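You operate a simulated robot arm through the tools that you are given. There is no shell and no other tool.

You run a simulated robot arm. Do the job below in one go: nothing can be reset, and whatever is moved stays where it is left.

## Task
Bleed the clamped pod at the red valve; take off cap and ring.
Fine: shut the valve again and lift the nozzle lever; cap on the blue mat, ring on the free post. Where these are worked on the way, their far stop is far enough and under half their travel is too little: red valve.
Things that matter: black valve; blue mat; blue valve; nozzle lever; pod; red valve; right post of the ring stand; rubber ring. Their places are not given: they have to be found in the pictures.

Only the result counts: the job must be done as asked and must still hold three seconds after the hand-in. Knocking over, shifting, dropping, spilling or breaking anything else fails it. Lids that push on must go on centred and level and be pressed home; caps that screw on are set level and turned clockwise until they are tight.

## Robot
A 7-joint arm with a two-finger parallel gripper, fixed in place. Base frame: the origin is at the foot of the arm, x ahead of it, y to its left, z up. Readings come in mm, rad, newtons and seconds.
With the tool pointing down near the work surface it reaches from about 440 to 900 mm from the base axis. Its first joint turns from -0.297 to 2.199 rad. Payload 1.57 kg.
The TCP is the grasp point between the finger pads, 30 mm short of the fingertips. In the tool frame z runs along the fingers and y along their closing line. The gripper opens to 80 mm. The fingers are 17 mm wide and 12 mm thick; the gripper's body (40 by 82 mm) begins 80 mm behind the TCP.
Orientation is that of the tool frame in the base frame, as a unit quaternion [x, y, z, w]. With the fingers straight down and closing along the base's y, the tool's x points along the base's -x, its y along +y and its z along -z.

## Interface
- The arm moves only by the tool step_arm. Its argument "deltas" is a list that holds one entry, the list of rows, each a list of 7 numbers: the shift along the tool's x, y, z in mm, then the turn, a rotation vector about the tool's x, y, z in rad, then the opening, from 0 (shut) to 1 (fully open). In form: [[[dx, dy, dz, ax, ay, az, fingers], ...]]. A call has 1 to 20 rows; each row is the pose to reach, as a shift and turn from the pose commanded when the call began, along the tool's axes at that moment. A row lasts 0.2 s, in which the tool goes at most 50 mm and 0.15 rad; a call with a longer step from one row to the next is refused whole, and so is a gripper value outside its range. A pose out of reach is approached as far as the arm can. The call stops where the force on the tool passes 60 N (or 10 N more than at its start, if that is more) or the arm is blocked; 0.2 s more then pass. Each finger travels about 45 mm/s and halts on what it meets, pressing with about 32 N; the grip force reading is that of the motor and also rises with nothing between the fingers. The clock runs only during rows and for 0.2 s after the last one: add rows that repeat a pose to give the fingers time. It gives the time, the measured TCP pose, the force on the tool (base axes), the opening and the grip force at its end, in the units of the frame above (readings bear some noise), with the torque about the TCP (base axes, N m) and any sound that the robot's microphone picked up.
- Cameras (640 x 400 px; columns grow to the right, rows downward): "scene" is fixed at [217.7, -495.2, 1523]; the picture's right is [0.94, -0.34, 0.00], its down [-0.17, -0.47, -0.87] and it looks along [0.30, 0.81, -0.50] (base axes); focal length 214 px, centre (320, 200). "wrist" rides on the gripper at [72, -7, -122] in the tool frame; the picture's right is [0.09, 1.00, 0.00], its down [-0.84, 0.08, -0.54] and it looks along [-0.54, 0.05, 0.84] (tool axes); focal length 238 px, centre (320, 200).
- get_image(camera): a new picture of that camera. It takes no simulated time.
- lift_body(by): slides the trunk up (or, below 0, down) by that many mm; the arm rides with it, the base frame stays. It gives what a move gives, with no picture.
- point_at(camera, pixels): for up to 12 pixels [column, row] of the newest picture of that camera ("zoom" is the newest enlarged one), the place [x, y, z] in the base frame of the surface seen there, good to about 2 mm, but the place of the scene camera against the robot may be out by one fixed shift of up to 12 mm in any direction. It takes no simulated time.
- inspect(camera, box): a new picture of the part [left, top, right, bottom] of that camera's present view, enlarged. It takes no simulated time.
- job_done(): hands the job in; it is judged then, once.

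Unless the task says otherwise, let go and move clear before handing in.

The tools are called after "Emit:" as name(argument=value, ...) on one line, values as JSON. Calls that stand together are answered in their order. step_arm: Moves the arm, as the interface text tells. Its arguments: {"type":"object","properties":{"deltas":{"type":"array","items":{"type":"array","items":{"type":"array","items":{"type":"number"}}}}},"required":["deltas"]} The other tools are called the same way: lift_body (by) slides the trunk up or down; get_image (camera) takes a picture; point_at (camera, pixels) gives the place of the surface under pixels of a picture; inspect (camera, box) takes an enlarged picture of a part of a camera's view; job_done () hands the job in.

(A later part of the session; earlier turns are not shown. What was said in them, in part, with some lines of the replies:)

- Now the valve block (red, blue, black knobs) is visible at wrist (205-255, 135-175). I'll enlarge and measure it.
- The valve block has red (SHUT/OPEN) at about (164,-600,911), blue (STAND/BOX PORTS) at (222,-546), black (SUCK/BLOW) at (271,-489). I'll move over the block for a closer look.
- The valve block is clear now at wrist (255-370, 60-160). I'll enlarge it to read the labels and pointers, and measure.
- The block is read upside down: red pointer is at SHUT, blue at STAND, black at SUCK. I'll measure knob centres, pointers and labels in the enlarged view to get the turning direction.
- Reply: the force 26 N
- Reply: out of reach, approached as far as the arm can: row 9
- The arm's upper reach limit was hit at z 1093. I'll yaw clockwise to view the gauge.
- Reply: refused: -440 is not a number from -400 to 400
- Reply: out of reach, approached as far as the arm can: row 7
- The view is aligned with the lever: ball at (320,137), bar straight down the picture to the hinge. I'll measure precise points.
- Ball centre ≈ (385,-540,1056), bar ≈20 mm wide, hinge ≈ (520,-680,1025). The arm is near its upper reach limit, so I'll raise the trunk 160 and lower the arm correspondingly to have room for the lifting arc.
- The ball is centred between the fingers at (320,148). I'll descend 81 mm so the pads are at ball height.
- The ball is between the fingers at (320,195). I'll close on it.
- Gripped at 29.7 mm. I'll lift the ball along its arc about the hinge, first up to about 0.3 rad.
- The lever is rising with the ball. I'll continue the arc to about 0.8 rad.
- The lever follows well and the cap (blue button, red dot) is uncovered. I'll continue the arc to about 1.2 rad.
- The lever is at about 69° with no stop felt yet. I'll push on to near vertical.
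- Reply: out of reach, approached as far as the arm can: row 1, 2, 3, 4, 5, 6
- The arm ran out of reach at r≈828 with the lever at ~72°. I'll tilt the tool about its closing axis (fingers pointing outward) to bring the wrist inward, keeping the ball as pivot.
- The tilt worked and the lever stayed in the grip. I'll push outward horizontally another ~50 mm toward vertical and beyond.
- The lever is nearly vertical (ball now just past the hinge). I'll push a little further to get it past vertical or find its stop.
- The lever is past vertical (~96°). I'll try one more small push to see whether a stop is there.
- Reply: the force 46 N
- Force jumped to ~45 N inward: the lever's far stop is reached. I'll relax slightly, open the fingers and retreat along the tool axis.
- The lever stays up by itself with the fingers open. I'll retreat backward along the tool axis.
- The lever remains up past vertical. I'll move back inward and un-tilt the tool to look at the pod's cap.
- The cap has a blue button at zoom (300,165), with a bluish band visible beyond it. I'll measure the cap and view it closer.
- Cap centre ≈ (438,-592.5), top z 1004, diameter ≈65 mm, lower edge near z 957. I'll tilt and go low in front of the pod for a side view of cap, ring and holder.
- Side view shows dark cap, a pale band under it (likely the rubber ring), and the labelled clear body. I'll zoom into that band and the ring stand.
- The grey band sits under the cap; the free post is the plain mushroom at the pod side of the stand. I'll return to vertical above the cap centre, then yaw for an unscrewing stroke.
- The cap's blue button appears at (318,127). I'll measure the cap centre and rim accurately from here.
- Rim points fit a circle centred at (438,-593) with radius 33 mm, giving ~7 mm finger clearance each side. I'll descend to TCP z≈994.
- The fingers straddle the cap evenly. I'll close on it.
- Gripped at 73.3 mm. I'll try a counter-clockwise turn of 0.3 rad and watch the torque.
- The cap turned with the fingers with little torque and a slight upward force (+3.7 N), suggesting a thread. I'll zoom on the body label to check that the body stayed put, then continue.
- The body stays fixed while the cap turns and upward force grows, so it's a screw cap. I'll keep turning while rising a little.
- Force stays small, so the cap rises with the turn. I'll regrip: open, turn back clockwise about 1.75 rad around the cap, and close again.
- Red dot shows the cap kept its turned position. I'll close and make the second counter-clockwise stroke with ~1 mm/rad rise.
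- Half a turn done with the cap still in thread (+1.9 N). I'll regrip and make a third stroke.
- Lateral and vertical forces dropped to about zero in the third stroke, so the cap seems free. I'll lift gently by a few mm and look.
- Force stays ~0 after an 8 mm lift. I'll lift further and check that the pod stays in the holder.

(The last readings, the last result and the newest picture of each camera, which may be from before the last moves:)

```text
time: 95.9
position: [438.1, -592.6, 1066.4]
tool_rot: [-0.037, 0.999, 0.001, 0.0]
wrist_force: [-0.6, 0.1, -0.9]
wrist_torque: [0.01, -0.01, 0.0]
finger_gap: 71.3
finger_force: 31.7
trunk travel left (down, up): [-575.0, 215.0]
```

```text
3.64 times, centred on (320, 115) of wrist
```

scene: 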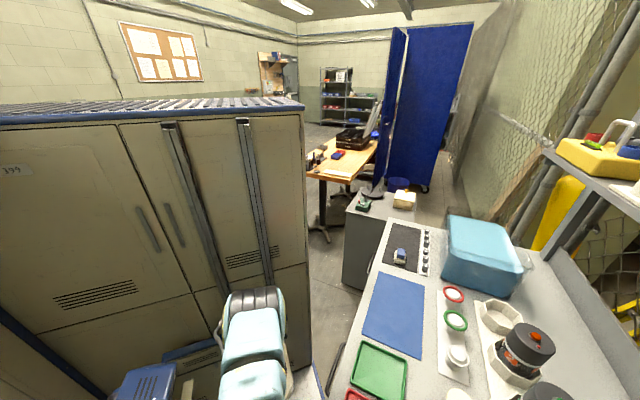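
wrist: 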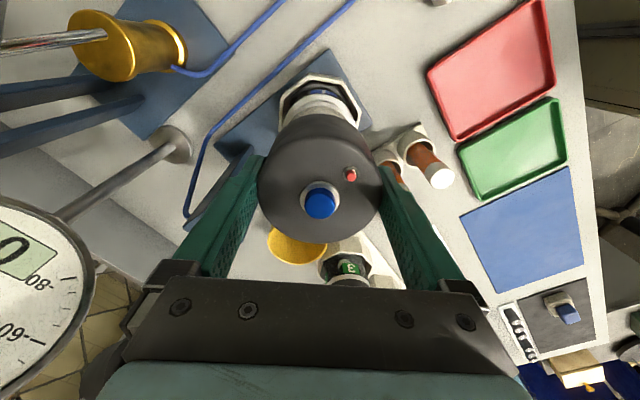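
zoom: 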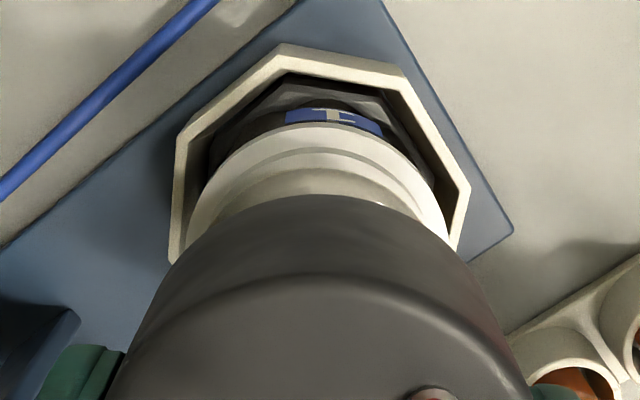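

The cap is off and the pod stayed in the holder, its white neck exposed. I'll raise and carry the cap toward the blue mat around (590,-190).

Emit:
step_arm(deltas=[[[0, 0, -30, 0, 0, 0, 0.6], [0, 0, -60, 0, 0, 0, 0.6], [0, 0, -85, 0, 0, 0, 0.6], [-15, 32.5, -85, 0, 0, 0, 0.6], [-30, 65, -85, 0, 0, 0, 0.6], [-45, 97.5, -85, 0, 0, 0, 0.6], [-60, 130, -85, 0, 0, 0, 0.6], [-75, 162.5, -85, 0, 0, 0, 0.6], [-90, 195, -85, 0, 0, 0, 0.6], [-105, 227.5, -85, 0, 0, 0, 0.6], [-120, 260, -85, 0, 0, 0, 0.6], [-135, 292.5, -85, 0, 0, 0, 0.6], [-150, 325, -85, 0, 0, 0, 0.6], [-165, 357.5, -85, 0, 0, 0, 0.6], [-181, 390, -85, 0, 0, 0, 0.6], [-181, 390, -85, 0, 0, 0, 0.6]]])

Emit:
get_image(camera="wrist")

Emit:
get_image(camera="scene")

```text
time: 99.3
position: [588.2, -192.6, 1153.0]
tool_rot: [-0.038, 0.999, 0.001, 0.0]
wrist_force: [0.3, 0.3, -0.8]
wrist_torque: [0.03, -0.01, 0.01]
finger_gap: 70.8
finger_force: 32.1
trunk travel left (down, up): [-575.0, 215.0]
```

```text
taken
```

wrist: 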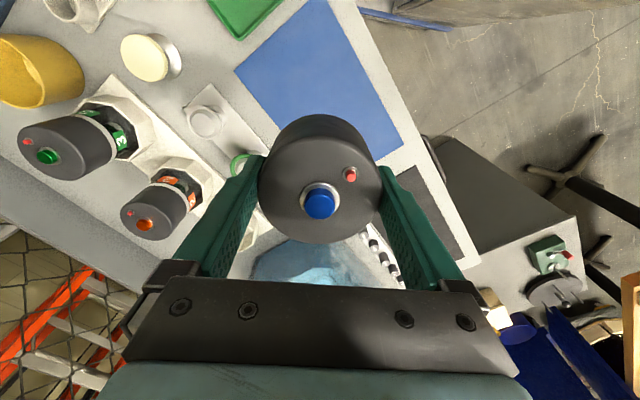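

```text
taken
```

scene: 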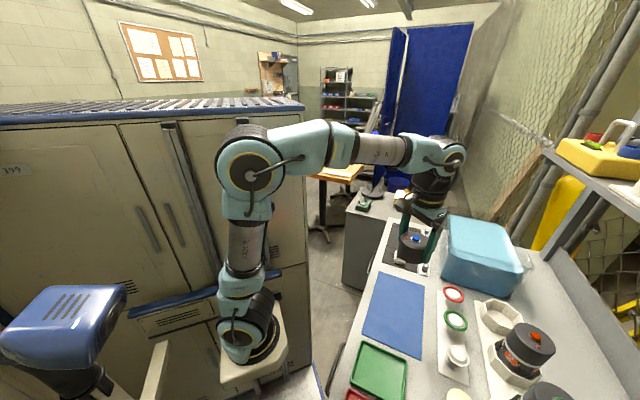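

The cap is held level above the area. I'll measure the mat corners in both pictures to pick the set-down point.

Emit:
point_at(camera="wrist", pixels=[[237, 70], [322, 3], [400, 140], [270, 118], [320, 60], [370, 120]])

Emit:
point_at(camera="scene", pixels=[[383, 273], [424, 287], [417, 357], [365, 339], [397, 315], [400, 330]])

```text
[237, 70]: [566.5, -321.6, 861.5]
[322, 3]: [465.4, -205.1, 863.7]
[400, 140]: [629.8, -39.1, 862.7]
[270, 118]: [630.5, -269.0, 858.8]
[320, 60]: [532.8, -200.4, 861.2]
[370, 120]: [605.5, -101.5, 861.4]
```

```text
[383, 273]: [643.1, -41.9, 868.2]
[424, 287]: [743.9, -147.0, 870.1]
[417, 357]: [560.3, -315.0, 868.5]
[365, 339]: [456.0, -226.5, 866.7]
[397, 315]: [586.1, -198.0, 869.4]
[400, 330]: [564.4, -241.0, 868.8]
```

The mat spans corners (566,-322), (465,-205), (630,-39), (731,-150), centre ≈ (598,-180); the cap is above it. I'll lower with the trunk, then finish with the arm.

Emit:
lift_body(by=-200)

Emit:
step_arm(deltas=[[[-5, 5, 15, 0, 0, 0, 0.6], [-5, 5, 30, 0, 0, 0, 0.6], [-5, 5, 40, 0, 0, 0, 0.6], [-5, 5, 45, 0, 0, 0, 0.6], [-5, 5, 48, 0, 0, 0, 0.6]]])

Emit:
get_image(camera="wrist")

Emit:
inspect(camera="scene", box=[340, 240, 480, 370])

```text
time: 101.4
position: [586.9, -191.2, 954.4]
tool_rot: [-0.037, 0.999, 0.001, 0.0]
wrist_force: [0.1, 0.3, -1.0]
wrist_torque: [0.01, 0.0, -0.01]
finger_gap: 70.8
finger_force: 32.1
trunk travel left (down, up): [-375.0, 415.0]
```

```text
time: 102.6
position: [592.4, -187.6, 906.6]
tool_rot: [-0.038, 0.999, 0.001, 0.001]
wrist_force: [-0.3, -1.5, 0.2]
wrist_torque: [0.02, 0.01, 0.0]
finger_gap: 71.1
finger_force: 31.9
trunk travel left (down, up): [-375.0, 415.0]
```

```text
taken
```

wrist: 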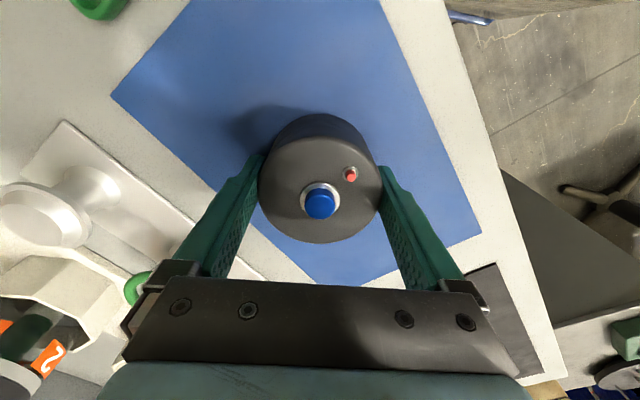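

```text
3.08 times, centred on (410, 305) of scene
```

zoom: 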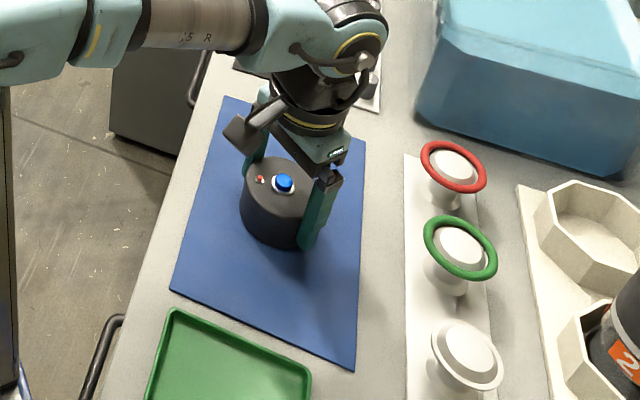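

The cap hangs just above the mat. I'll lower in small steps until contact shows.

Emit:
step_arm(deltas=[[[0, 0, 2, 0, 0, 0, 0.6], [0, 0, 4, 0, 0, 0, 0.6], [0, 0, 5, 0, 0, 0, 0.6]]])

Emit:
step_arm(deltas=[[[0, 0, 1.5, 0, 0, 0, 0.6], [0, 0, 3, 0, 0, 0, 0.6]]])

```text
time: 103.4
position: [592.4, -185.4, 903.4]
tool_rot: [-0.038, 0.999, -0.001, 0.0]
wrist_force: [-0.2, -2.5, 19.8]
wrist_torque: [-0.12, 0.63, 0.07]
finger_gap: 71.1
finger_force: 32.6
trunk travel left (down, up): [-375.0, 415.0]
```

```text
time: 104.0
position: [591.3, -185.1, 901.2]
tool_rot: [-0.037, 0.999, 0.0, 0.003]
wrist_force: [1.9, -3.4, 41.5]
wrist_torque: [-0.12, -0.06, -0.36]
finger_gap: 71.6
finger_force: 31.9
trunk travel left (down, up): [-375.0, 415.0]
```

Contact was made (force up to 41 N). I'll relieve the pressure, open the fingers, and look.

Emit:
step_arm(deltas=[[[0, 0, -3, 0, 0, 0, 0.6], [0, 0, -5, 0, 0, 0, 0.6]]])

Emit:
step_arm(deltas=[[[0, 0, 0, 0, 0, 0, 0.9], [0, 0, 0, 0, 0, 0, 1], [0, 0, 0, 0, 0, 0, 1], [0, 0, -20, 0, 0, 0, 1], [0, 0, -50, 0, 0, 0, 1], [0, 0, -80, 0, 0, 0, 1]]])

Emit:
get_image(camera="wrist")

Emit:
inspect(camera="scene", box=[340, 240, 480, 370])

```text
time: 104.6
position: [591.1, -185.8, 900.7]
tool_rot: [-0.037, 0.999, 0.002, -0.004]
wrist_force: [1.0, -0.2, 1.1]
wrist_torque: [-0.08, -0.04, 0.01]
finger_gap: 70.9
finger_force: 31.8
trunk travel left (down, up): [-375.0, 415.0]
```

```text
time: 106.0
position: [591.7, -186.0, 984.5]
tool_rot: [-0.038, 0.999, 0.001, -0.001]
wrist_force: [0.4, 0.5, 0.1]
wrist_torque: [0.02, -0.01, -0.03]
finger_gap: 80.0
finger_force: 0.1
trunk travel left (down, up): [-375.0, 415.0]
```

```text
taken
```

wrist: 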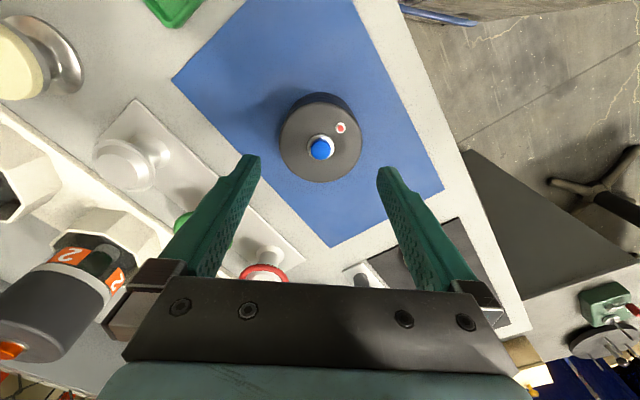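

```text
3.08 times, centred on (410, 305) of scene
```

zoom: 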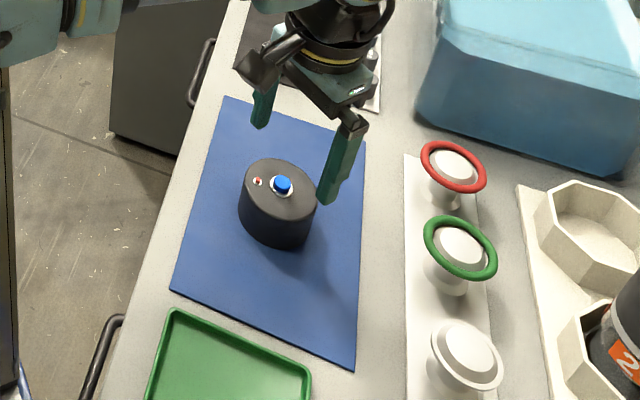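

The cap stands upright on the mat. I'll measure the ring stand posts from here, then go look at the ring on the pod.

Emit:
inspect(camera="wrist", box=[70, 90, 300, 290])

Emit:
point_at(camera="wrist", pixels=[[122, 162], [95, 160], [150, 175], [120, 140], [125, 190], [155, 155], [130, 110], [182, 220], [263, 272], [240, 275], [285, 280]])

```text
2.00 times, centred on (185, 190) of wrist
```

zoom: 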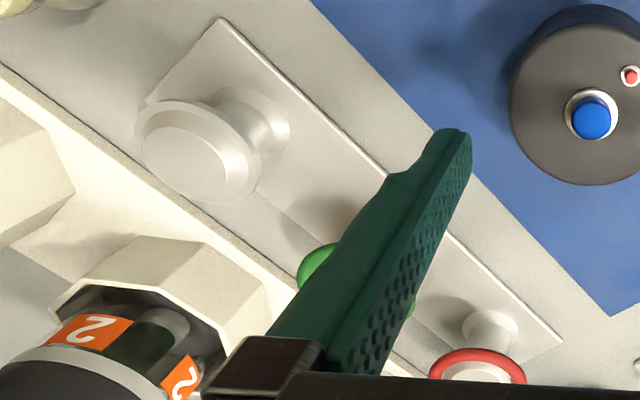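

```text
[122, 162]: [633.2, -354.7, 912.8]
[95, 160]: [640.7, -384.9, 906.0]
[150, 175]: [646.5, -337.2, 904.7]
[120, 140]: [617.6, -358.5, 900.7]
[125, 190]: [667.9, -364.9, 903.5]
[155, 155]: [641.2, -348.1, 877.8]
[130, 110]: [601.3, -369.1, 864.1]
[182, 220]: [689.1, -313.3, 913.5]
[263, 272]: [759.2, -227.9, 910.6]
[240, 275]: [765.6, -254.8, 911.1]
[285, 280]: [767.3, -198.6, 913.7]
```

The free post is centred near (640,-360) with boss top z 913 and flange z ~904. Now I'll go back over the pod to view the ring.

Emit:
lift_body(by=200)

Emit:
step_arm(deltas=[[[19, -33.1, 0, 0, 0, 0.079, 1], [38, -66.2, 0, 0, 0, 0.158, 1], [57, -99.3, 0, 0, 0, 0.237, 1], [76, -132.4, 0, 0, 0, 0.316, 1], [95, -165.5, 0, 0, 0, 0.395, 1], [114, -198.6, 0, 0, 0, 0.474, 1], [133, -231.7, 0, 0, 0, 0.553, 1], [152, -264.8, 0, 0, 0, 0.632, 1], [171, -297.9, 0, 0, 0, 0.711, 1], [190, -331, 0, 0, 0, 0.79, 1], [209.5, -364.4, 0, 0, 0, 0.868, 1], [209.5, -364.4, 0, 0, 0, 0.868, 1]]])

Emit:
get_image(camera="wrist")

Emit:
inspect(camera="wrist", box=[250, 60, 400, 200])

```text
time: 108.2
position: [592.4, -186.6, 1182.7]
tool_rot: [-0.038, 0.999, 0.0, 0.0]
wrist_force: [0.2, 0.0, -0.7]
wrist_torque: [0.04, -0.04, -0.02]
finger_gap: 80.0
finger_force: 0.0
trunk travel left (down, up): [-575.0, 215.0]
```

```text
time: 110.8
position: [408.6, -566.8, 1182.8]
tool_rot: [0.387, 0.922, 0.001, -0.001]
wrist_force: [1.0, -1.2, -0.2]
wrist_torque: [-0.03, 0.0, -0.01]
finger_gap: 80.0
finger_force: 0.0
trunk travel left (down, up): [-575.0, 215.0]
```

```text
taken
```

wrist: 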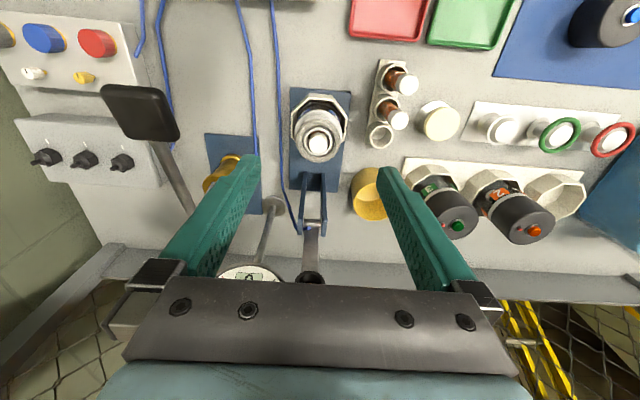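

```text
2.86 times, centred on (325, 130) of wrist
```

zoom: 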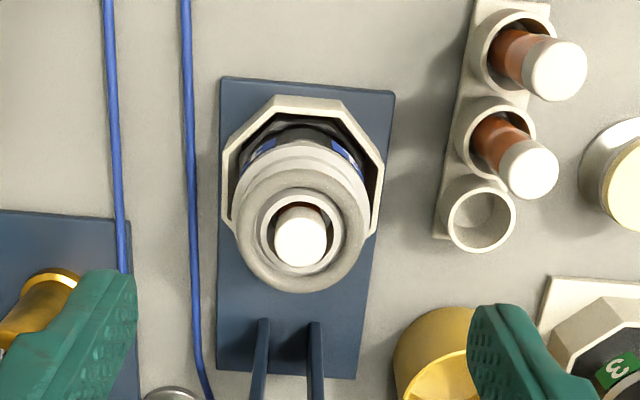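

The pod now shows a grey rubber ring around its neck with a tube in the middle. I'll zoom and measure.

Emit:
inspect(camera="wrist", box=[285, 90, 355, 170])

Emit:
point_at(camera="wrist", pixels=[[317, 145], [300, 145], [336, 145], [317, 127], [317, 157], [310, 130], [325, 130], [317, 121], [296, 140], [341, 140], [317, 112], [317, 135]])

```text
5.00 times, centred on (320, 130) of wrist
```

zoom: 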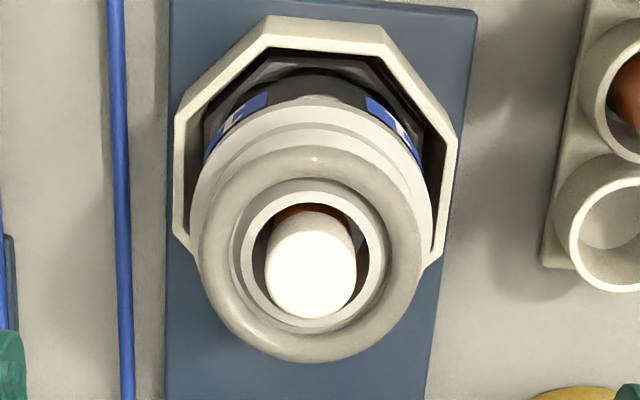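

```text
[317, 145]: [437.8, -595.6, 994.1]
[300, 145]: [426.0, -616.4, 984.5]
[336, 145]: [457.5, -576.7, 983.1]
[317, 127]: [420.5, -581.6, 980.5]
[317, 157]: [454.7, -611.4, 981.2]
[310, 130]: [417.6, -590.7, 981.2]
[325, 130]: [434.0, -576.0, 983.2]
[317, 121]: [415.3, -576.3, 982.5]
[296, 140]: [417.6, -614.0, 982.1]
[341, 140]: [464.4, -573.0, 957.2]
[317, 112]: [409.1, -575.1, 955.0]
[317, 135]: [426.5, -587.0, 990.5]
```

Ring top z≈984, outer diameter ≈57 mm, centred near (438,-594). I need a side view to see what's beneath it, so I'll tilt and come in low.

Emit:
step_arm(deltas=[[[6.6, 0, 14.6, 0, -0.1, 0, 1], [13.2, 0, 29.2, 0, -0.2, 0, 1], [19.8, 0, 43.9, 0, -0.3, 0, 1], [26.3, 0, 58.5, 0, -0.4, 0, 1], [32.9, 0, 73, 0, -0.5, 0, 1], [39.5, 0, 87.8, 0, -0.6, 0, 1], [46, 0, 102, 0, -0.7, 0, 1], [52.6, 0, 117, 0, -0.8, 0, 1], [52.6, 0, 117, 0, -0.8, 0, 1]]])

Emit:
get_image(camera="wrist")

Emit:
inspect(camera="wrist", box=[270, 60, 370, 160])

```text
time: 112.8
position: [372.6, -527.1, 1065.9]
tool_rot: [0.356, 0.85, -0.15, 0.359]
wrist_force: [-0.3, 0.8, 0.6]
wrist_torque: [0.02, 0.04, 0.0]
finger_gap: 79.9
finger_force: 0.1
trunk travel left (down, up): [-575.0, 215.0]
```

```text
taken
```

wrist: 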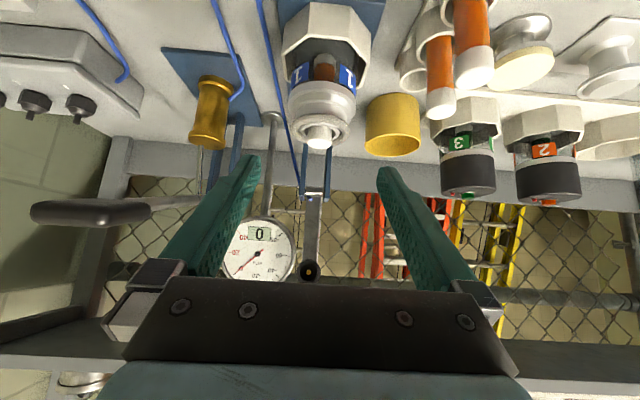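

```text
4.00 times, centred on (320, 110) of wrist
```

zoom: 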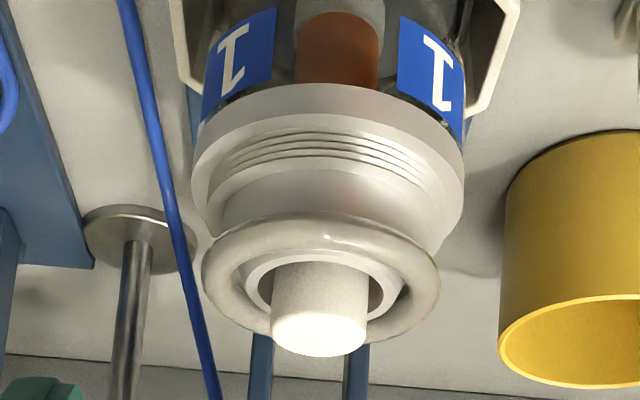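

The side view shows the ring perched on a narrower neck above the thread. I'll measure the heights and widths of ring, neck and thread.

Emit:
point_at(camera="zoom", pixels=[[320, 225], [320, 195], [320, 172], [320, 155], [320, 120], [320, 95], [206, 265], [435, 265], [222, 200], [430, 200], [320, 340], [320, 252]])

```text
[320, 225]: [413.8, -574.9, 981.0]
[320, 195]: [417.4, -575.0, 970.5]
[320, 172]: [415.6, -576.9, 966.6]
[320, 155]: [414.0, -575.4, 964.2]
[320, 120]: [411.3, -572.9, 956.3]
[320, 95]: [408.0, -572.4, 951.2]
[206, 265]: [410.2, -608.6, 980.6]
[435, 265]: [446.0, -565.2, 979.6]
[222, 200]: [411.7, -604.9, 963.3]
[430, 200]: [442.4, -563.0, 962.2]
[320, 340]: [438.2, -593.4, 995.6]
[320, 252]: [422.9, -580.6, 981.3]
```

Ring: outer radius ≈30, inner ≈20.5, centre height ≈980; the neck beneath has radius ≈27, so pads can grip the ring's rim with tips near z 973. I'll return to vertical above it and re-measure its centre.

Emit:
step_arm(deltas=[[[-11.2, 0, 5.4, 0, 0.1, 0, 1], [-22.4, 0, 10.8, 0, 0.2, 0, 1], [-33.6, 0, 16.2, 0, 0.3, 0, 1], [-44.8, 0, 21.7, 0, 0.4, 0, 1], [-56, 0, 27, 0, 0.5, 0, 1], [-67, 0, 32.5, 0, 0.6, 0, 1], [-78.3, 0, 38, 0, 0.7, 0, 1], [-89.5, 0, 43.3, 0, 0.8, 0, 1], [-89.5, 0, 43.3, 0, 0.8, 0, 1]]])

Emit:
inspect(camera="wrist", box=[260, 70, 380, 210])

Emit:
get_image(camera="wrist")

```text
time: 114.8
position: [437.9, -595.4, 1098.6]
tool_rot: [0.387, 0.922, 0.001, -0.002]
wrist_force: [-0.5, -0.1, 0.0]
wrist_torque: [-0.01, 0.03, 0.0]
finger_gap: 80.2
finger_force: 0.0
trunk travel left (down, up): [-575.0, 215.0]
```

```text
2.86 times, centred on (320, 140) of wrist
```

zoom: 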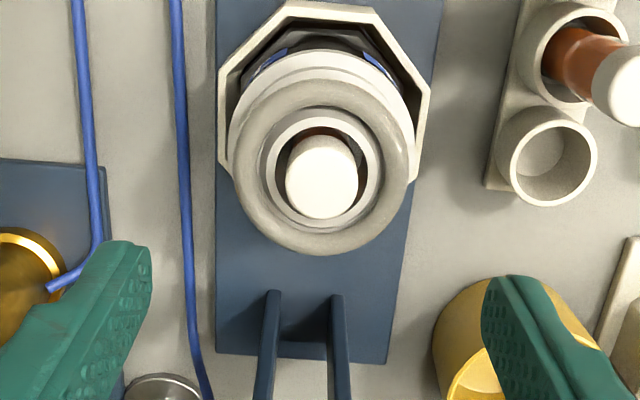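

```text
taken
```

wrist: 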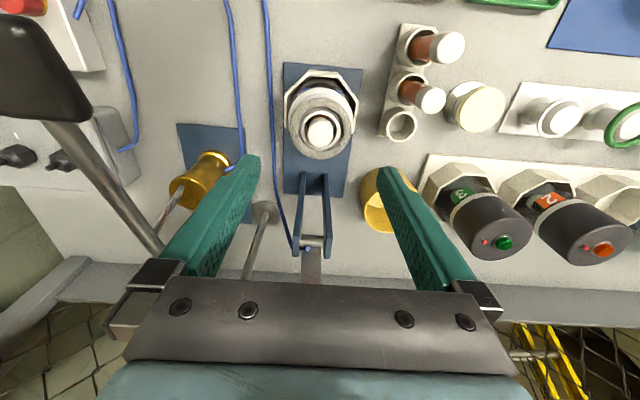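

I'll measure the ring's crest points all around in the enlarged view to fit its centre.

Emit:
point_at(camera="zoom", pixels=[[247, 170], [393, 170], [320, 98], [320, 240], [265, 120], [375, 120], [268, 222], [372, 222], [236, 172], [405, 172], [320, 252], [320, 178]])

```text
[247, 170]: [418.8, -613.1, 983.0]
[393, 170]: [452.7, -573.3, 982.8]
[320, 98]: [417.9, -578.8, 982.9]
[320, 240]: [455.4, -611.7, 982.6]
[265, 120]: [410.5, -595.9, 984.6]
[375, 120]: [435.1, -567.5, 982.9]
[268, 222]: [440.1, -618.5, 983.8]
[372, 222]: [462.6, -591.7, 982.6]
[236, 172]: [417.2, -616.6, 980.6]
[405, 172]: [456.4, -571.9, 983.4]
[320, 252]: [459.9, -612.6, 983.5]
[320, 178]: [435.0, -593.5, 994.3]
```

Ring centre fits (436.7,-593.9) with crest z 983. I'll descend so the fingertips are at about z 973 and close on the ring.

Emit:
step_arm(deltas=[[[1.2, 0.1, 30, 0, 0, 0, 1], [1.2, 0.1, 60, 0, 0, 0, 1], [1.2, 0.1, 80, 0, 0, 0, 1], [1.2, 0.1, 90, 0, 0, 0, 1], [1.2, 0.1, 95, 0, 0, 0, 1], [1.2, 0.1, 95, 0, 0, 0, 1]]])

Emit:
get_image(camera="wrist")

```text
time: 116.2
position: [438.9, -592.8, 1003.8]
tool_rot: [0.386, 0.922, 0.0, -0.001]
wrist_force: [-0.8, 0.3, -0.1]
wrist_torque: [-0.03, 0.03, 0.0]
finger_gap: 79.7
finger_force: 0.0
trunk travel left (down, up): [-575.0, 215.0]
```

```text
taken
```

wrist: 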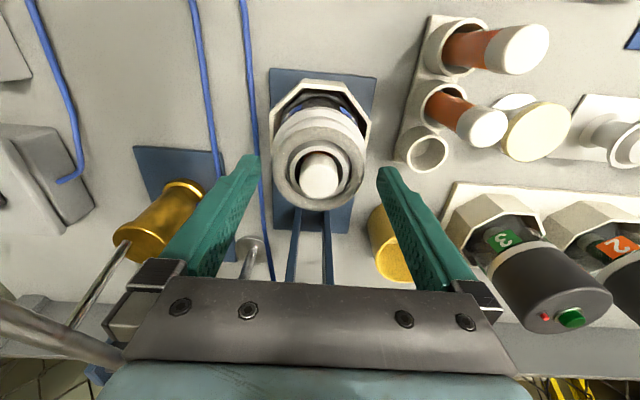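

The ring lies between the pads at (320,165). I'll close on it.

Emit:
step_arm(deltas=[[[0, 0, 0, 0, 0, 0, 0.8], [0, 0, 0, 0, 0, 0, 0.65], [0, 0, 0, 0, 0, 0, 0.6], [0, 0, 0, 0, 0, 0, 0.6], [0, 0, 0, 0, 0, 0, 0.6]]])

Emit:
get_image(camera="wrist")

Emit:
inspect(camera="wrist", box=[240, 80, 400, 230])

```text
time: 117.4
position: [439.6, -593.6, 1005.1]
tool_rot: [0.386, 0.922, 0.0, -0.001]
wrist_force: [-0.8, 0.4, 0.5]
wrist_torque: [-0.03, 0.01, -0.03]
finger_gap: 60.4
finger_force: 32.0
trunk travel left (down, up): [-575.0, 215.0]
```

```text
taken
```

wrist: 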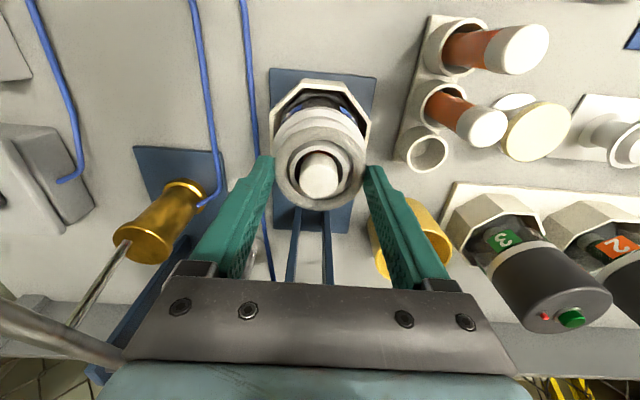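

```text
2.67 times, centred on (320, 155) of wrist
```

zoom: 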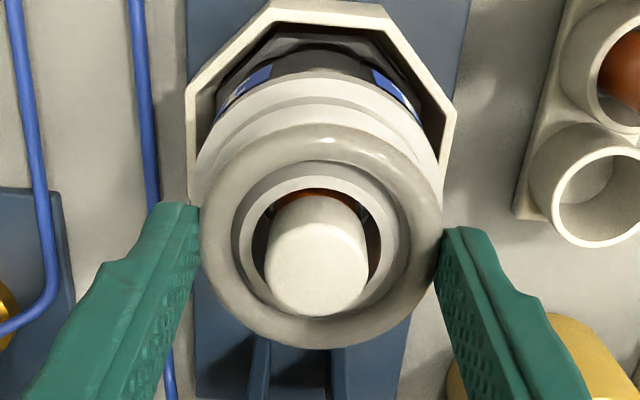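

Stopped at 60.4 mm on the ring with 32 N grip. I'll lift slowly and watch the force.

Emit:
step_arm(deltas=[[[0, 0, -2, 0, 0, 0, 0.6], [0, 0, -4, 0, 0, 0, 0.6], [0, 0, -6, 0, 0, 0, 0.6]]])

Emit:
inspect(camera="wrist", box=[240, 80, 400, 230])

```text
time: 118.2
position: [439.5, -592.8, 1010.9]
tool_rot: [0.387, 0.922, 0.001, -0.001]
wrist_force: [0.1, 0.1, -1.0]
wrist_torque: [0.02, 0.0, 0.04]
finger_gap: 60.2
finger_force: 32.1
trunk travel left (down, up): [-575.0, 215.0]
```

```text
2.67 times, centred on (320, 155) of wrist
```

zoom: 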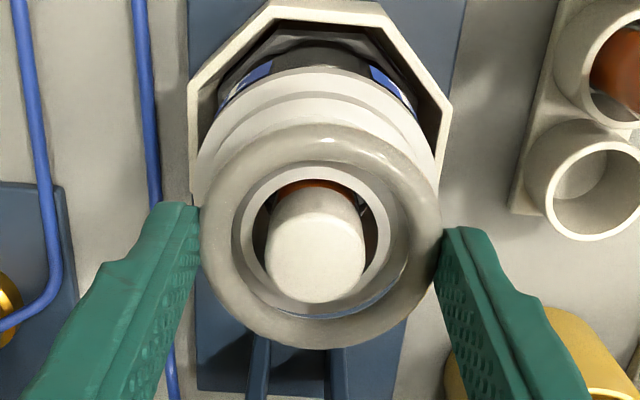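

The ring is coming up with the fingers (a gap to the rim opens) while the tube and pod stay. I'll lift on.

Emit:
step_arm(deltas=[[[0, 0, -8, 0, 0, 0, 0.6], [0, 0, -20, 0, 0, 0, 0.6], [0, 0, -40, 0, 0, 0, 0.6], [0, 0, -70, 0, 0, 0, 0.6], [0, 0, -100, 0, 0, 0, 0.6], [0, 0, -130, 0, 0, 0, 0.6]]])

Emit:
get_image(camera="wrist")

```text
time: 119.6
position: [438.2, -595.1, 1142.6]
tool_rot: [0.386, 0.922, 0.001, -0.001]
wrist_force: [-0.3, -0.3, 0.4]
wrist_torque: [0.01, 0.01, -0.02]
finger_gap: 60.2
finger_force: 32.2
trunk travel left (down, up): [-575.0, 215.0]
```

```text
taken
```

wrist: 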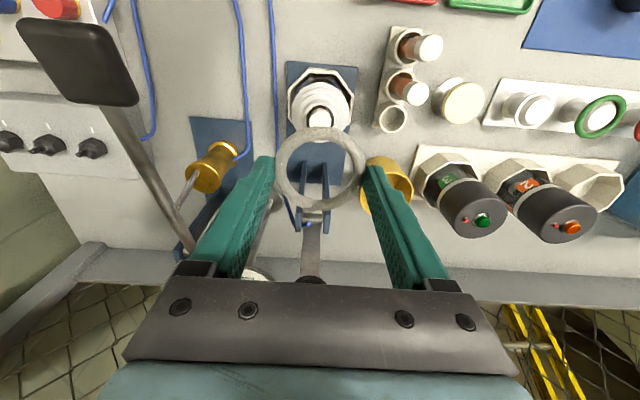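

The ring is held level at (320,168). I'll carry it to above the free post, yawing to 0.

Emit:
step_arm(deltas=[[[2.5, 31, 0, 0, 0, -0.079, 0.6], [5, 62, 0, 0, 0, -0.158, 0.6], [7.6, 93, 0, 0, 0, -0.237, 0.6], [10.2, 124, 0, 0, 0, -0.316, 0.6], [12.7, 155, 0, 0, 0, -0.395, 0.6], [15.3, 186, 0, 0, 0, -0.474, 0.6], [17.8, 217, 0, 0, 0, -0.553, 0.6], [20.4, 248, 0, 0, 0, -0.632, 0.6], [23, 279, 0, 0, 0, -0.711, 0.6], [25.5, 309, 0, 0, 0, -0.79, 0.6], [25.5, 309, 0, 0, 0, -0.79, 0.6]]])

Emit:
get_image(camera="wrist")

Emit:
inspect(camera="wrist", box=[220, 60, 420, 220])

```text
time: 122.0
position: [641.3, -359.8, 1142.8]
tool_rot: [0.002, 1.0, 0.0, -0.001]
wrist_force: [0.3, 0.2, 0.2]
wrist_torque: [0.02, 0.0, 0.0]
finger_gap: 60.4
finger_force: 32.1
trunk travel left (down, up): [-575.0, 215.0]
```

```text
taken
```

wrist: 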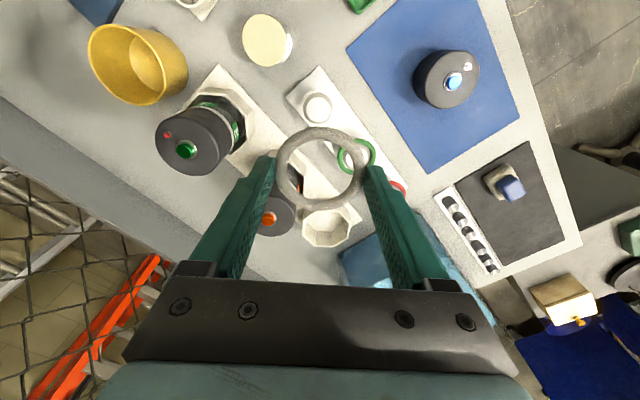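

```text
2.50 times, centred on (320, 140) of wrist
```

zoom: 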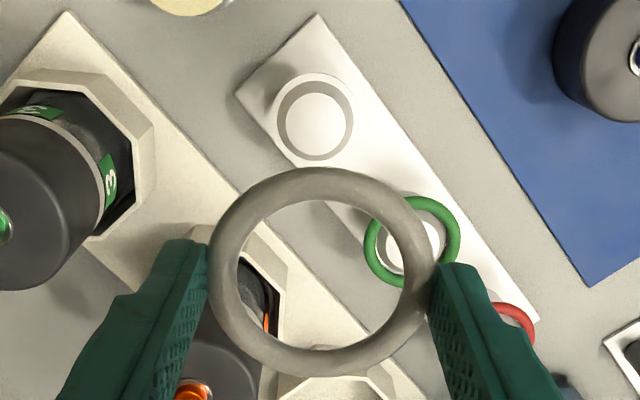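

The free post's boss is at zoom (315,122). I'll measure the post centre and flange plus the held ring's centre.

Emit:
point_at(camera="zoom", pixels=[[315, 122], [287, 125], [344, 122], [315, 97], [315, 148], [277, 125], [350, 120], [313, 163], [440, 250], [412, 242], [412, 205], [400, 283]])

Emit:
point_at(camera="zoom", pixels=[[222, 270], [416, 270], [320, 183], [320, 360], [253, 205], [388, 205], [250, 335], [390, 335]])

```text
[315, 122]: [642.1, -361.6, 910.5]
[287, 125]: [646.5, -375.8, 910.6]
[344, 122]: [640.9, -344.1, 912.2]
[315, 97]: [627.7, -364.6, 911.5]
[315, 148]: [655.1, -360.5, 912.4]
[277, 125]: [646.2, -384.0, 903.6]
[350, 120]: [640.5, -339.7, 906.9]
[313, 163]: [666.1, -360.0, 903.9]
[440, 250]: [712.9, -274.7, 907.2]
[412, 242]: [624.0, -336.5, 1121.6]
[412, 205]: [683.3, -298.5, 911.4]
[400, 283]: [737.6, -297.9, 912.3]
```

```text
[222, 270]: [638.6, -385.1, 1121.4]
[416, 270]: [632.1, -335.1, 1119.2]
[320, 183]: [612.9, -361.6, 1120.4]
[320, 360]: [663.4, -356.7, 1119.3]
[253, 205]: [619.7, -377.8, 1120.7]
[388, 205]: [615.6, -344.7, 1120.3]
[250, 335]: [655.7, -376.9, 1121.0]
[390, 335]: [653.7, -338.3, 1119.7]
```

Post centre ≈ (642.5,-361.5), boss radius ≈17, flange radius ≈23; ring inner radius ≈20.5. I'll check the pods' clearance, then shift slightly and lower with the trunk.

Emit:
point_at(camera="wrist", pixels=[[186, 149], [268, 218], [265, 40], [200, 170], [232, 140]])

Emit:
step_arm(deltas=[[[-2, -2, 0, 0, 0, 0, 0.6], [-2, -2, 0, 0, 0, 0, 0.6]]])

Emit:
lift_body(by=-150)

Emit:
get_image(camera="wrist")

Emit:
inspect(camera="wrist", box=[240, 80, 400, 220])

Emit:
inspect(camera="scene", box=[390, 240, 580, 400])

```text
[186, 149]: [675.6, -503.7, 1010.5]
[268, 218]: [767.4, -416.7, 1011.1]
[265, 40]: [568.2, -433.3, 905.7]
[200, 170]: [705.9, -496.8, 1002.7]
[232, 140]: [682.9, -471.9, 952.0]
```

```text
time: 122.6
position: [641.8, -359.8, 1142.6]
tool_rot: [0.002, 1.0, 0.001, -0.001]
wrist_force: [0.0, -1.2, 0.1]
wrist_torque: [0.0, 0.01, 0.0]
finger_gap: 60.0
finger_force: 32.3
trunk travel left (down, up): [-575.0, 215.0]
```

```text
time: 124.4
position: [642.0, -360.4, 991.4]
tool_rot: [0.002, 1.0, 0.0, 0.0]
wrist_force: [-0.2, 0.8, 0.3]
wrist_torque: [-0.01, -0.02, 0.02]
finger_gap: 60.4
finger_force: 32.2
trunk travel left (down, up): [-425.0, 365.0]
```

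```text
taken
```

wrist: 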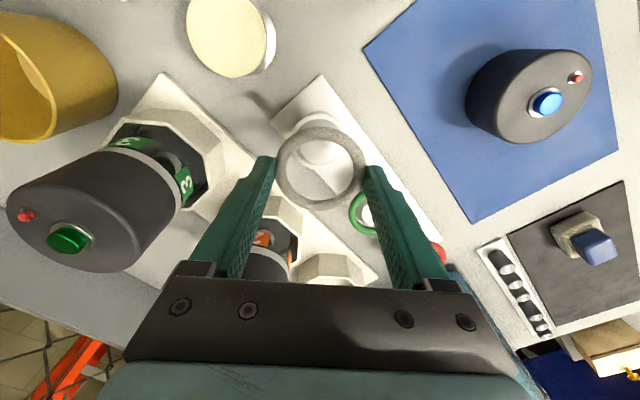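

```text
2.86 times, centred on (320, 150) of wrist
```

zoom: 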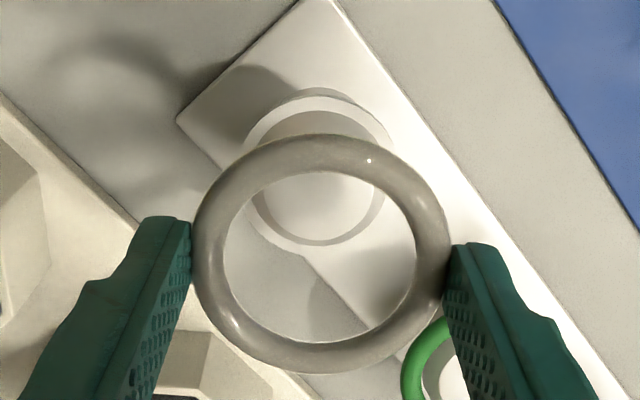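

```text
2.50 times, centred on (485, 320) of scene
```

zoom: 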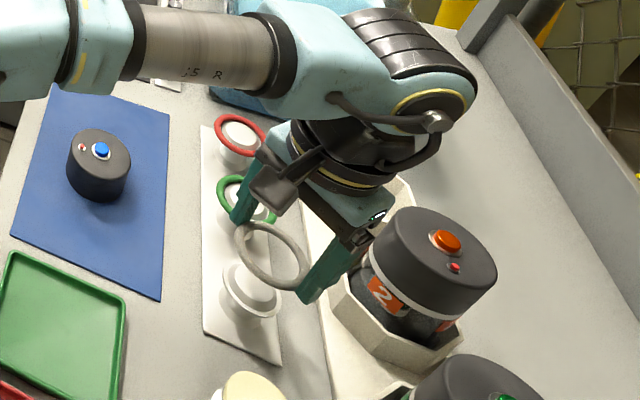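

In the close view ring and post line up within about 1 mm (post slightly to -y). I'll shift by (-0.5,-1), lower 42 mm and check again.

Emit:
step_arm(deltas=[[[0.5, -1, 15, 0, 0, 0, 0.6], [0.5, -1, 30, 0, 0, 0, 0.6], [0.5, -1, 42, 0, 0, 0, 0.6], [0.5, -1, 42, 0, 0, 0, 0.6]]])

Emit:
get_image(camera="wrist")

Emit:
inspect(camera="wrist", box=[260, 100, 380, 220])

Emit:
inspect(camera="scene", box=[420, 290, 520, 390])

```text
time: 125.4
position: [639.9, -361.2, 948.4]
tool_rot: [0.002, 1.0, 0.001, 0.0]
wrist_force: [0.2, 0.2, -0.9]
wrist_torque: [-0.01, -0.06, 0.03]
finger_gap: 60.0
finger_force: 31.9
trunk travel left (down, up): [-425.0, 365.0]
```

```text
taken
```

wrist: 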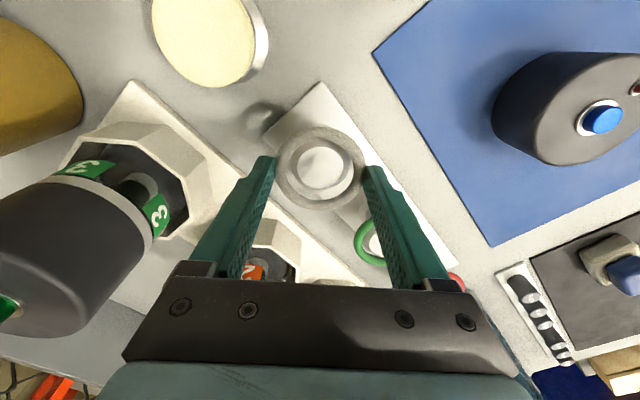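

```text
3.33 times, centred on (320, 160) of wrist
```

zoom: 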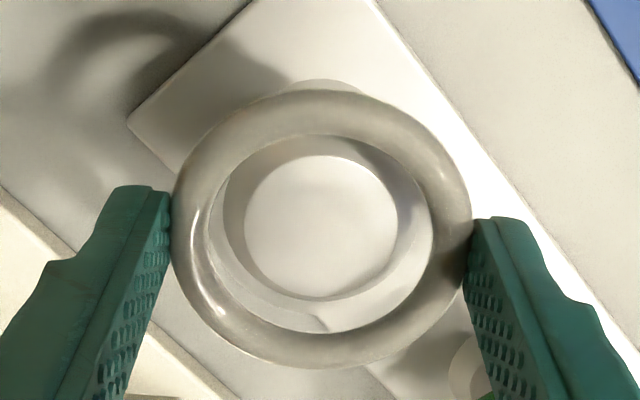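

```text
4.00 times, centred on (470, 340) of scene
```

zoom: 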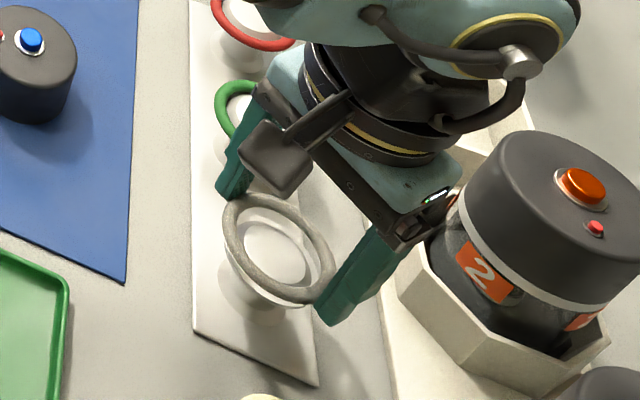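

The boss shows nicely inside the ring hole (zoom hole centre (322,234), boss (320,226)); a ~1.5 mm shift in +x centres it. I'll lower gently to the flange.

Emit:
step_arm(deltas=[[[-1.5, 0, 3, 0, 0, 0, 0.6], [-1.5, 0, 6, 0, 0, 0, 0.6], [-1.5, 0, 9, 0, 0, 0, 0.6], [-1.5, 0, 11, 0, 0, 0, 0.6]]])

Emit:
inspect(camera="wrist", box=[260, 100, 380, 220])

```text
time: 126.4
position: [643.4, -360.7, 939.2]
tool_rot: [0.002, 1.0, 0.001, -0.001]
wrist_force: [0.0, 0.3, -0.3]
wrist_torque: [-0.02, 0.03, 0.01]
finger_gap: 60.1
finger_force: 32.2
trunk travel left (down, up): [-425.0, 365.0]
```

```text
3.33 times, centred on (320, 160) of wrist
```

zoom: 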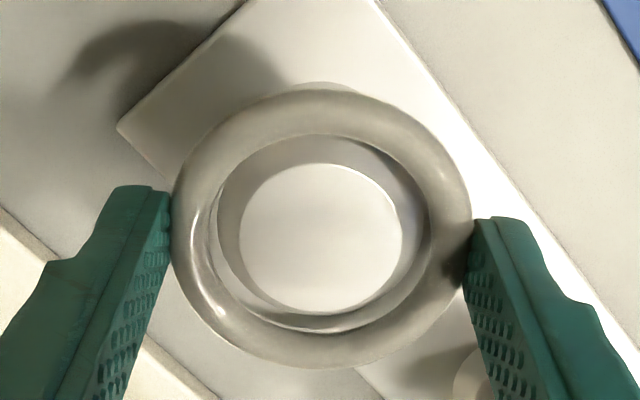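

The boss is now well centred in the ring hole (gaps about 27/30/28/21 px). I'll lower the last few millimetres onto the flange.

Emit:
step_arm(deltas=[[[0, 0, 1.5, 0, 0, 0, 0.6], [0, 0, 3, 0, 0, 0, 0.6], [0, 0, 4, 0, 0, 0, 0.6]]])

Emit:
inspect(camera="wrist", box=[260, 100, 380, 220])

Emit:
inspect(camera="scene", box=[430, 310, 490, 370])

```text
time: 127.2
position: [641.6, -360.6, 934.4]
tool_rot: [0.002, 1.0, 0.001, -0.001]
wrist_force: [-0.1, -1.5, 0.3]
wrist_torque: [0.01, 0.02, 0.0]
finger_gap: 60.3
finger_force: 32.0
trunk travel left (down, up): [-425.0, 365.0]
```

```text
3.33 times, centred on (320, 160) of wrist
```

zoom: 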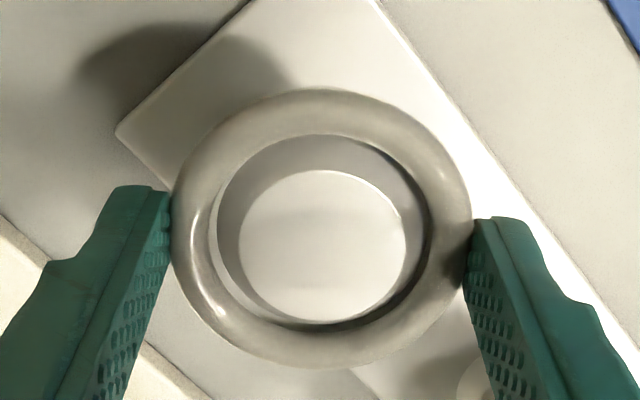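

```text
6.67 times, centred on (460, 340) of scene
```

zoom: 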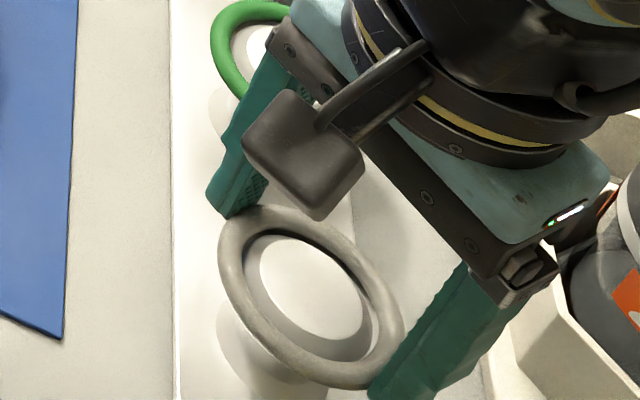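

The ring encircles the boss with no contact force yet. I'll lower a bit more until it touches the flange.

Emit:
step_arm(deltas=[[[0, 0, 1, 0, 0, 0, 0.6], [0, 0, 2, 0, 0, 0, 0.6]]])

Emit:
step_arm(deltas=[[[0, 0, 1, 0, 0, 0, 0.6], [0, 0, 2, 0, 0, 0, 0.6]]])

```text
time: 127.8
position: [642.4, -361.2, 932.9]
tool_rot: [0.002, 1.0, 0.001, 0.0]
wrist_force: [1.2, -0.6, 7.3]
wrist_torque: [-0.07, 0.07, 0.04]
finger_gap: 60.2
finger_force: 31.9
trunk travel left (down, up): [-425.0, 365.0]
```

```text
time: 128.4
position: [642.7, -361.4, 934.0]
tool_rot: [0.001, 1.0, 0.0, 0.002]
wrist_force: [1.4, -1.6, 28.0]
wrist_torque: [-0.01, 0.13, 0.0]
finger_gap: 60.4
finger_force: 31.6
trunk travel left (down, up): [-425.0, 365.0]
```

Ring is seated with 28 N on the flange. I'll relieve the pressure, open and retreat upward.

Emit:
step_arm(deltas=[[[0, 0, -2, 0, 0, 0, 0.6], [0, 0, -2.5, 0, 0, 0, 0.6], [0, 0, -2.5, 0, 0, 0, 0.8], [0, 0, -2.5, 0, 0, 0, 0.95], [0, 0, -2.5, 0, 0, 0, 0.95], [0, 0, -2.5, 0, 0, 0, 0.95]]])

Emit:
inspect(camera="wrist", box=[240, 90, 400, 230])

```text
time: 129.8
position: [643.3, -360.8, 934.0]
tool_rot: [0.002, 1.0, 0.001, -0.001]
wrist_force: [0.8, -0.3, -0.3]
wrist_torque: [-0.02, -0.02, 0.01]
finger_gap: 76.0
finger_force: 0.0
trunk travel left (down, up): [-425.0, 365.0]
```

```text
2.86 times, centred on (320, 160) of wrist
```

zoom: 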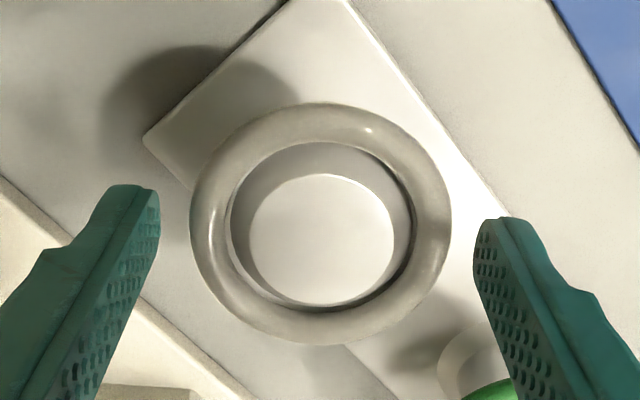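

The ring rests around the boss on the free post with fingers clear. I'll retreat straight up and move away, then verify everything.

Emit:
step_arm(deltas=[[[0, 0, -20, 0, 0, 0, 0.95], [0, 0, -50, 0, 0, 0, 0.95], [0, 0, -90, 0, 0, 0, 0.95], [0, 0, -130, 0, 0, 0, 0.95]]])

Emit:
lift_body(by=250)

Emit:
get_image(camera="wrist")

Emit:
inspect(camera="wrist", box=[240, 60, 460, 210])

Emit:
inspect(camera="scene", box=[350, 260, 530, 400])

```text
time: 130.8
position: [643.2, -363.7, 1061.2]
tool_rot: [0.002, 1.0, 0.001, -0.001]
wrist_force: [-0.1, 0.3, 0.4]
wrist_torque: [0.0, 0.03, -0.02]
finger_gap: 75.8
finger_force: 0.1
trunk travel left (down, up): [-425.0, 365.0]
```

```text
time: 133.3
position: [642.5, -363.6, 1310.9]
tool_rot: [0.002, 1.0, 0.0, -0.001]
wrist_force: [-0.3, -0.9, -0.1]
wrist_torque: [-0.01, -0.02, 0.01]
finger_gap: 76.1
finger_force: 0.0
trunk travel left (down, up): [-675.0, 115.0]
```

```text
taken
```

wrist: 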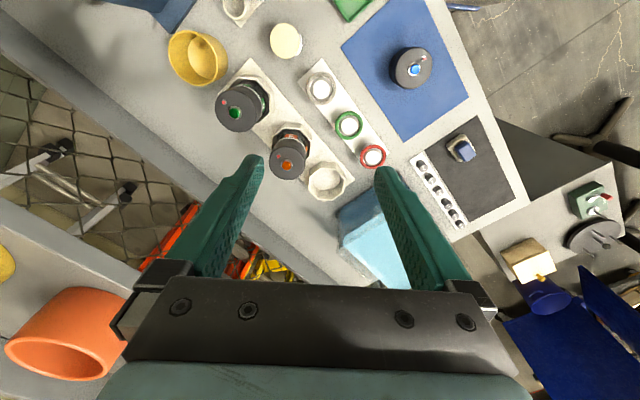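

```text
2.67 times, centred on (350, 135) of wrist
```

zoom: 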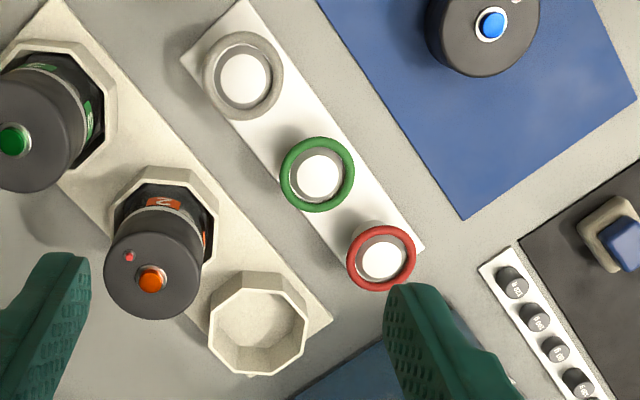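

```text
2.86 times, centred on (440, 330) of scene
```

zoom: 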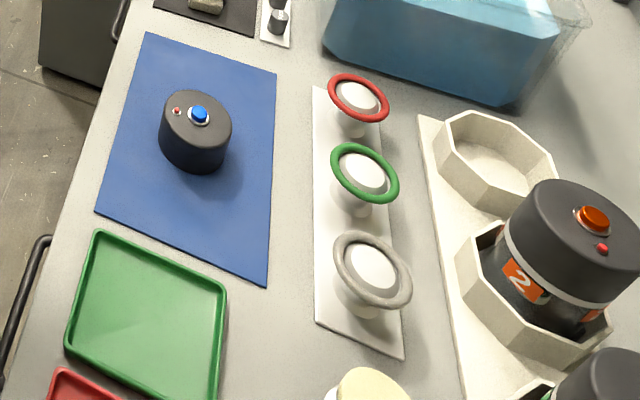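

Ring sits on the free post like its neighbours and the cap is on the mat. I'll move to view the press station and valves for a final check.

Emit:
step_arm(deltas=[[[42, -14, 0, 0, 0, 0.12, 1], [84, -28, 0, 0, 0, 0.24, 1], [126, -42, 0, 0, 0, 0.36, 1], [168, -56, 0, 0, 0, 0.48, 1], [210, -70, 0, 0, 0, 0.6, 1], [252, -84, 0, 0, 0, 0.72, 1], [252, -84, 0, 0, 0, 0.8, 1]]])

Emit:
get_image(camera="wrist")

Emit:
inspect(camera="wrist", box=[170, 60, 390, 250])

```text
time: 134.9
position: [390.1, -447.3, 1310.6]
tool_rot: [0.392, 0.92, 0.0, -0.001]
wrist_force: [0.4, 0.0, -0.2]
wrist_torque: [-0.03, 0.04, 0.0]
finger_gap: 79.9
finger_force: 0.0
trunk travel left (down, up): [-675.0, 115.0]
```

```text
taken
```

wrist: 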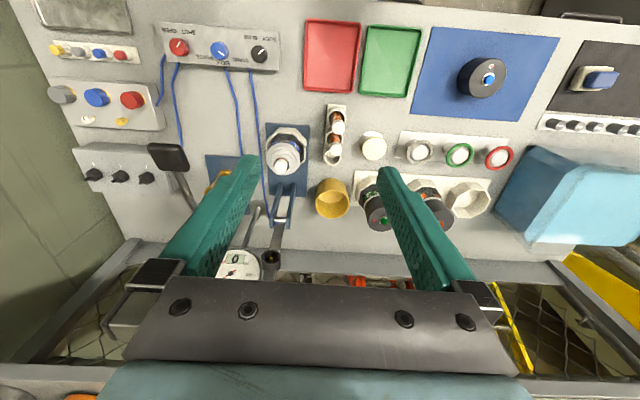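

```text
2.11 times, centred on (280, 155) of wrist
```

zoom: 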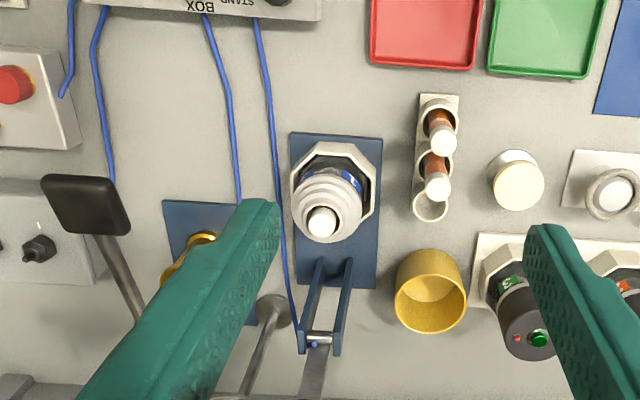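

Emit:
inspect(camera="wrist", box=[150, 15, 290, 80])

Emit:
inspect(camera="wrist", box=[210, 180, 310, 285])

Emit:
point_at(camera="wrist", pixels=[[283, 166], [488, 79], [480, 60], [420, 160], [271, 262], [470, 95]])

```text
4.57 times, centred on (220, 48) of wrist
```

zoom: 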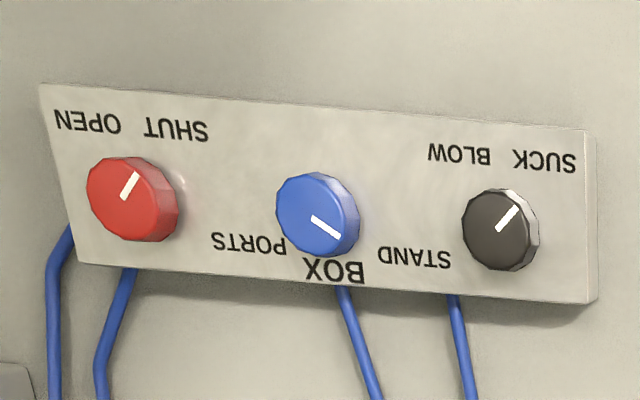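

```text
3.81 times, centred on (260, 232) of wrist
```

zoom: 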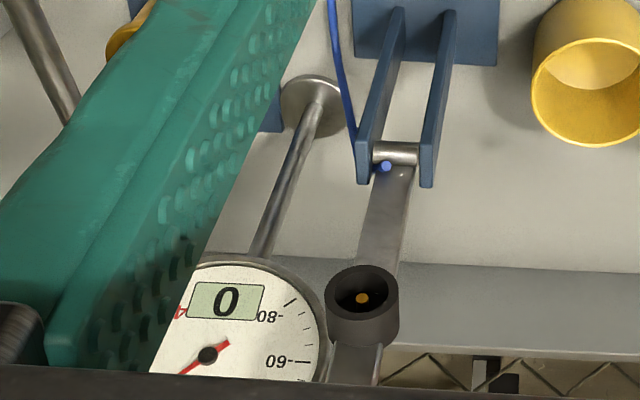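

```text
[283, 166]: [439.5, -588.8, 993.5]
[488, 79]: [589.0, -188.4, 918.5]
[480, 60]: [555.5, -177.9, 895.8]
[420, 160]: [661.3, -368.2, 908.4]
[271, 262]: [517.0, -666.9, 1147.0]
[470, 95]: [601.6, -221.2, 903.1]
```

The final check is good: red valve at SHUT, blue at STAND, black at SUCK, gauge 0, and the nozzle lever up past vertical. The cap is flat on the blue mat (top z ≈ 909) and the ring is seated on the free post. The arm is clear of everything, so I'm handing in.

Emit:
job_done()

```text
The job is handed in.
```

The job is done and handed in. In the last pictures before hand-in:

- **Bleed:** I opened the red valve to its far stop. The gauge went from -42 to 0 kPa, and I turned the valve back to its SHUT stop.
- **Nozzle lever:** It is lifted to its far stop, just past vertical, and stays up by itself.
- **Cap:** It is unscrewed and stands upright on the blue mat.
- **Ring:** It is off the pod neck and seated on the free (right) post of the ring stand.
- **Everything else:** The pod stayed in its holder. The blue valve is still at STAND and the black one at SUCK. I saw nothing else moved or knocked.

The arm is clear of the bench with the gripper open.
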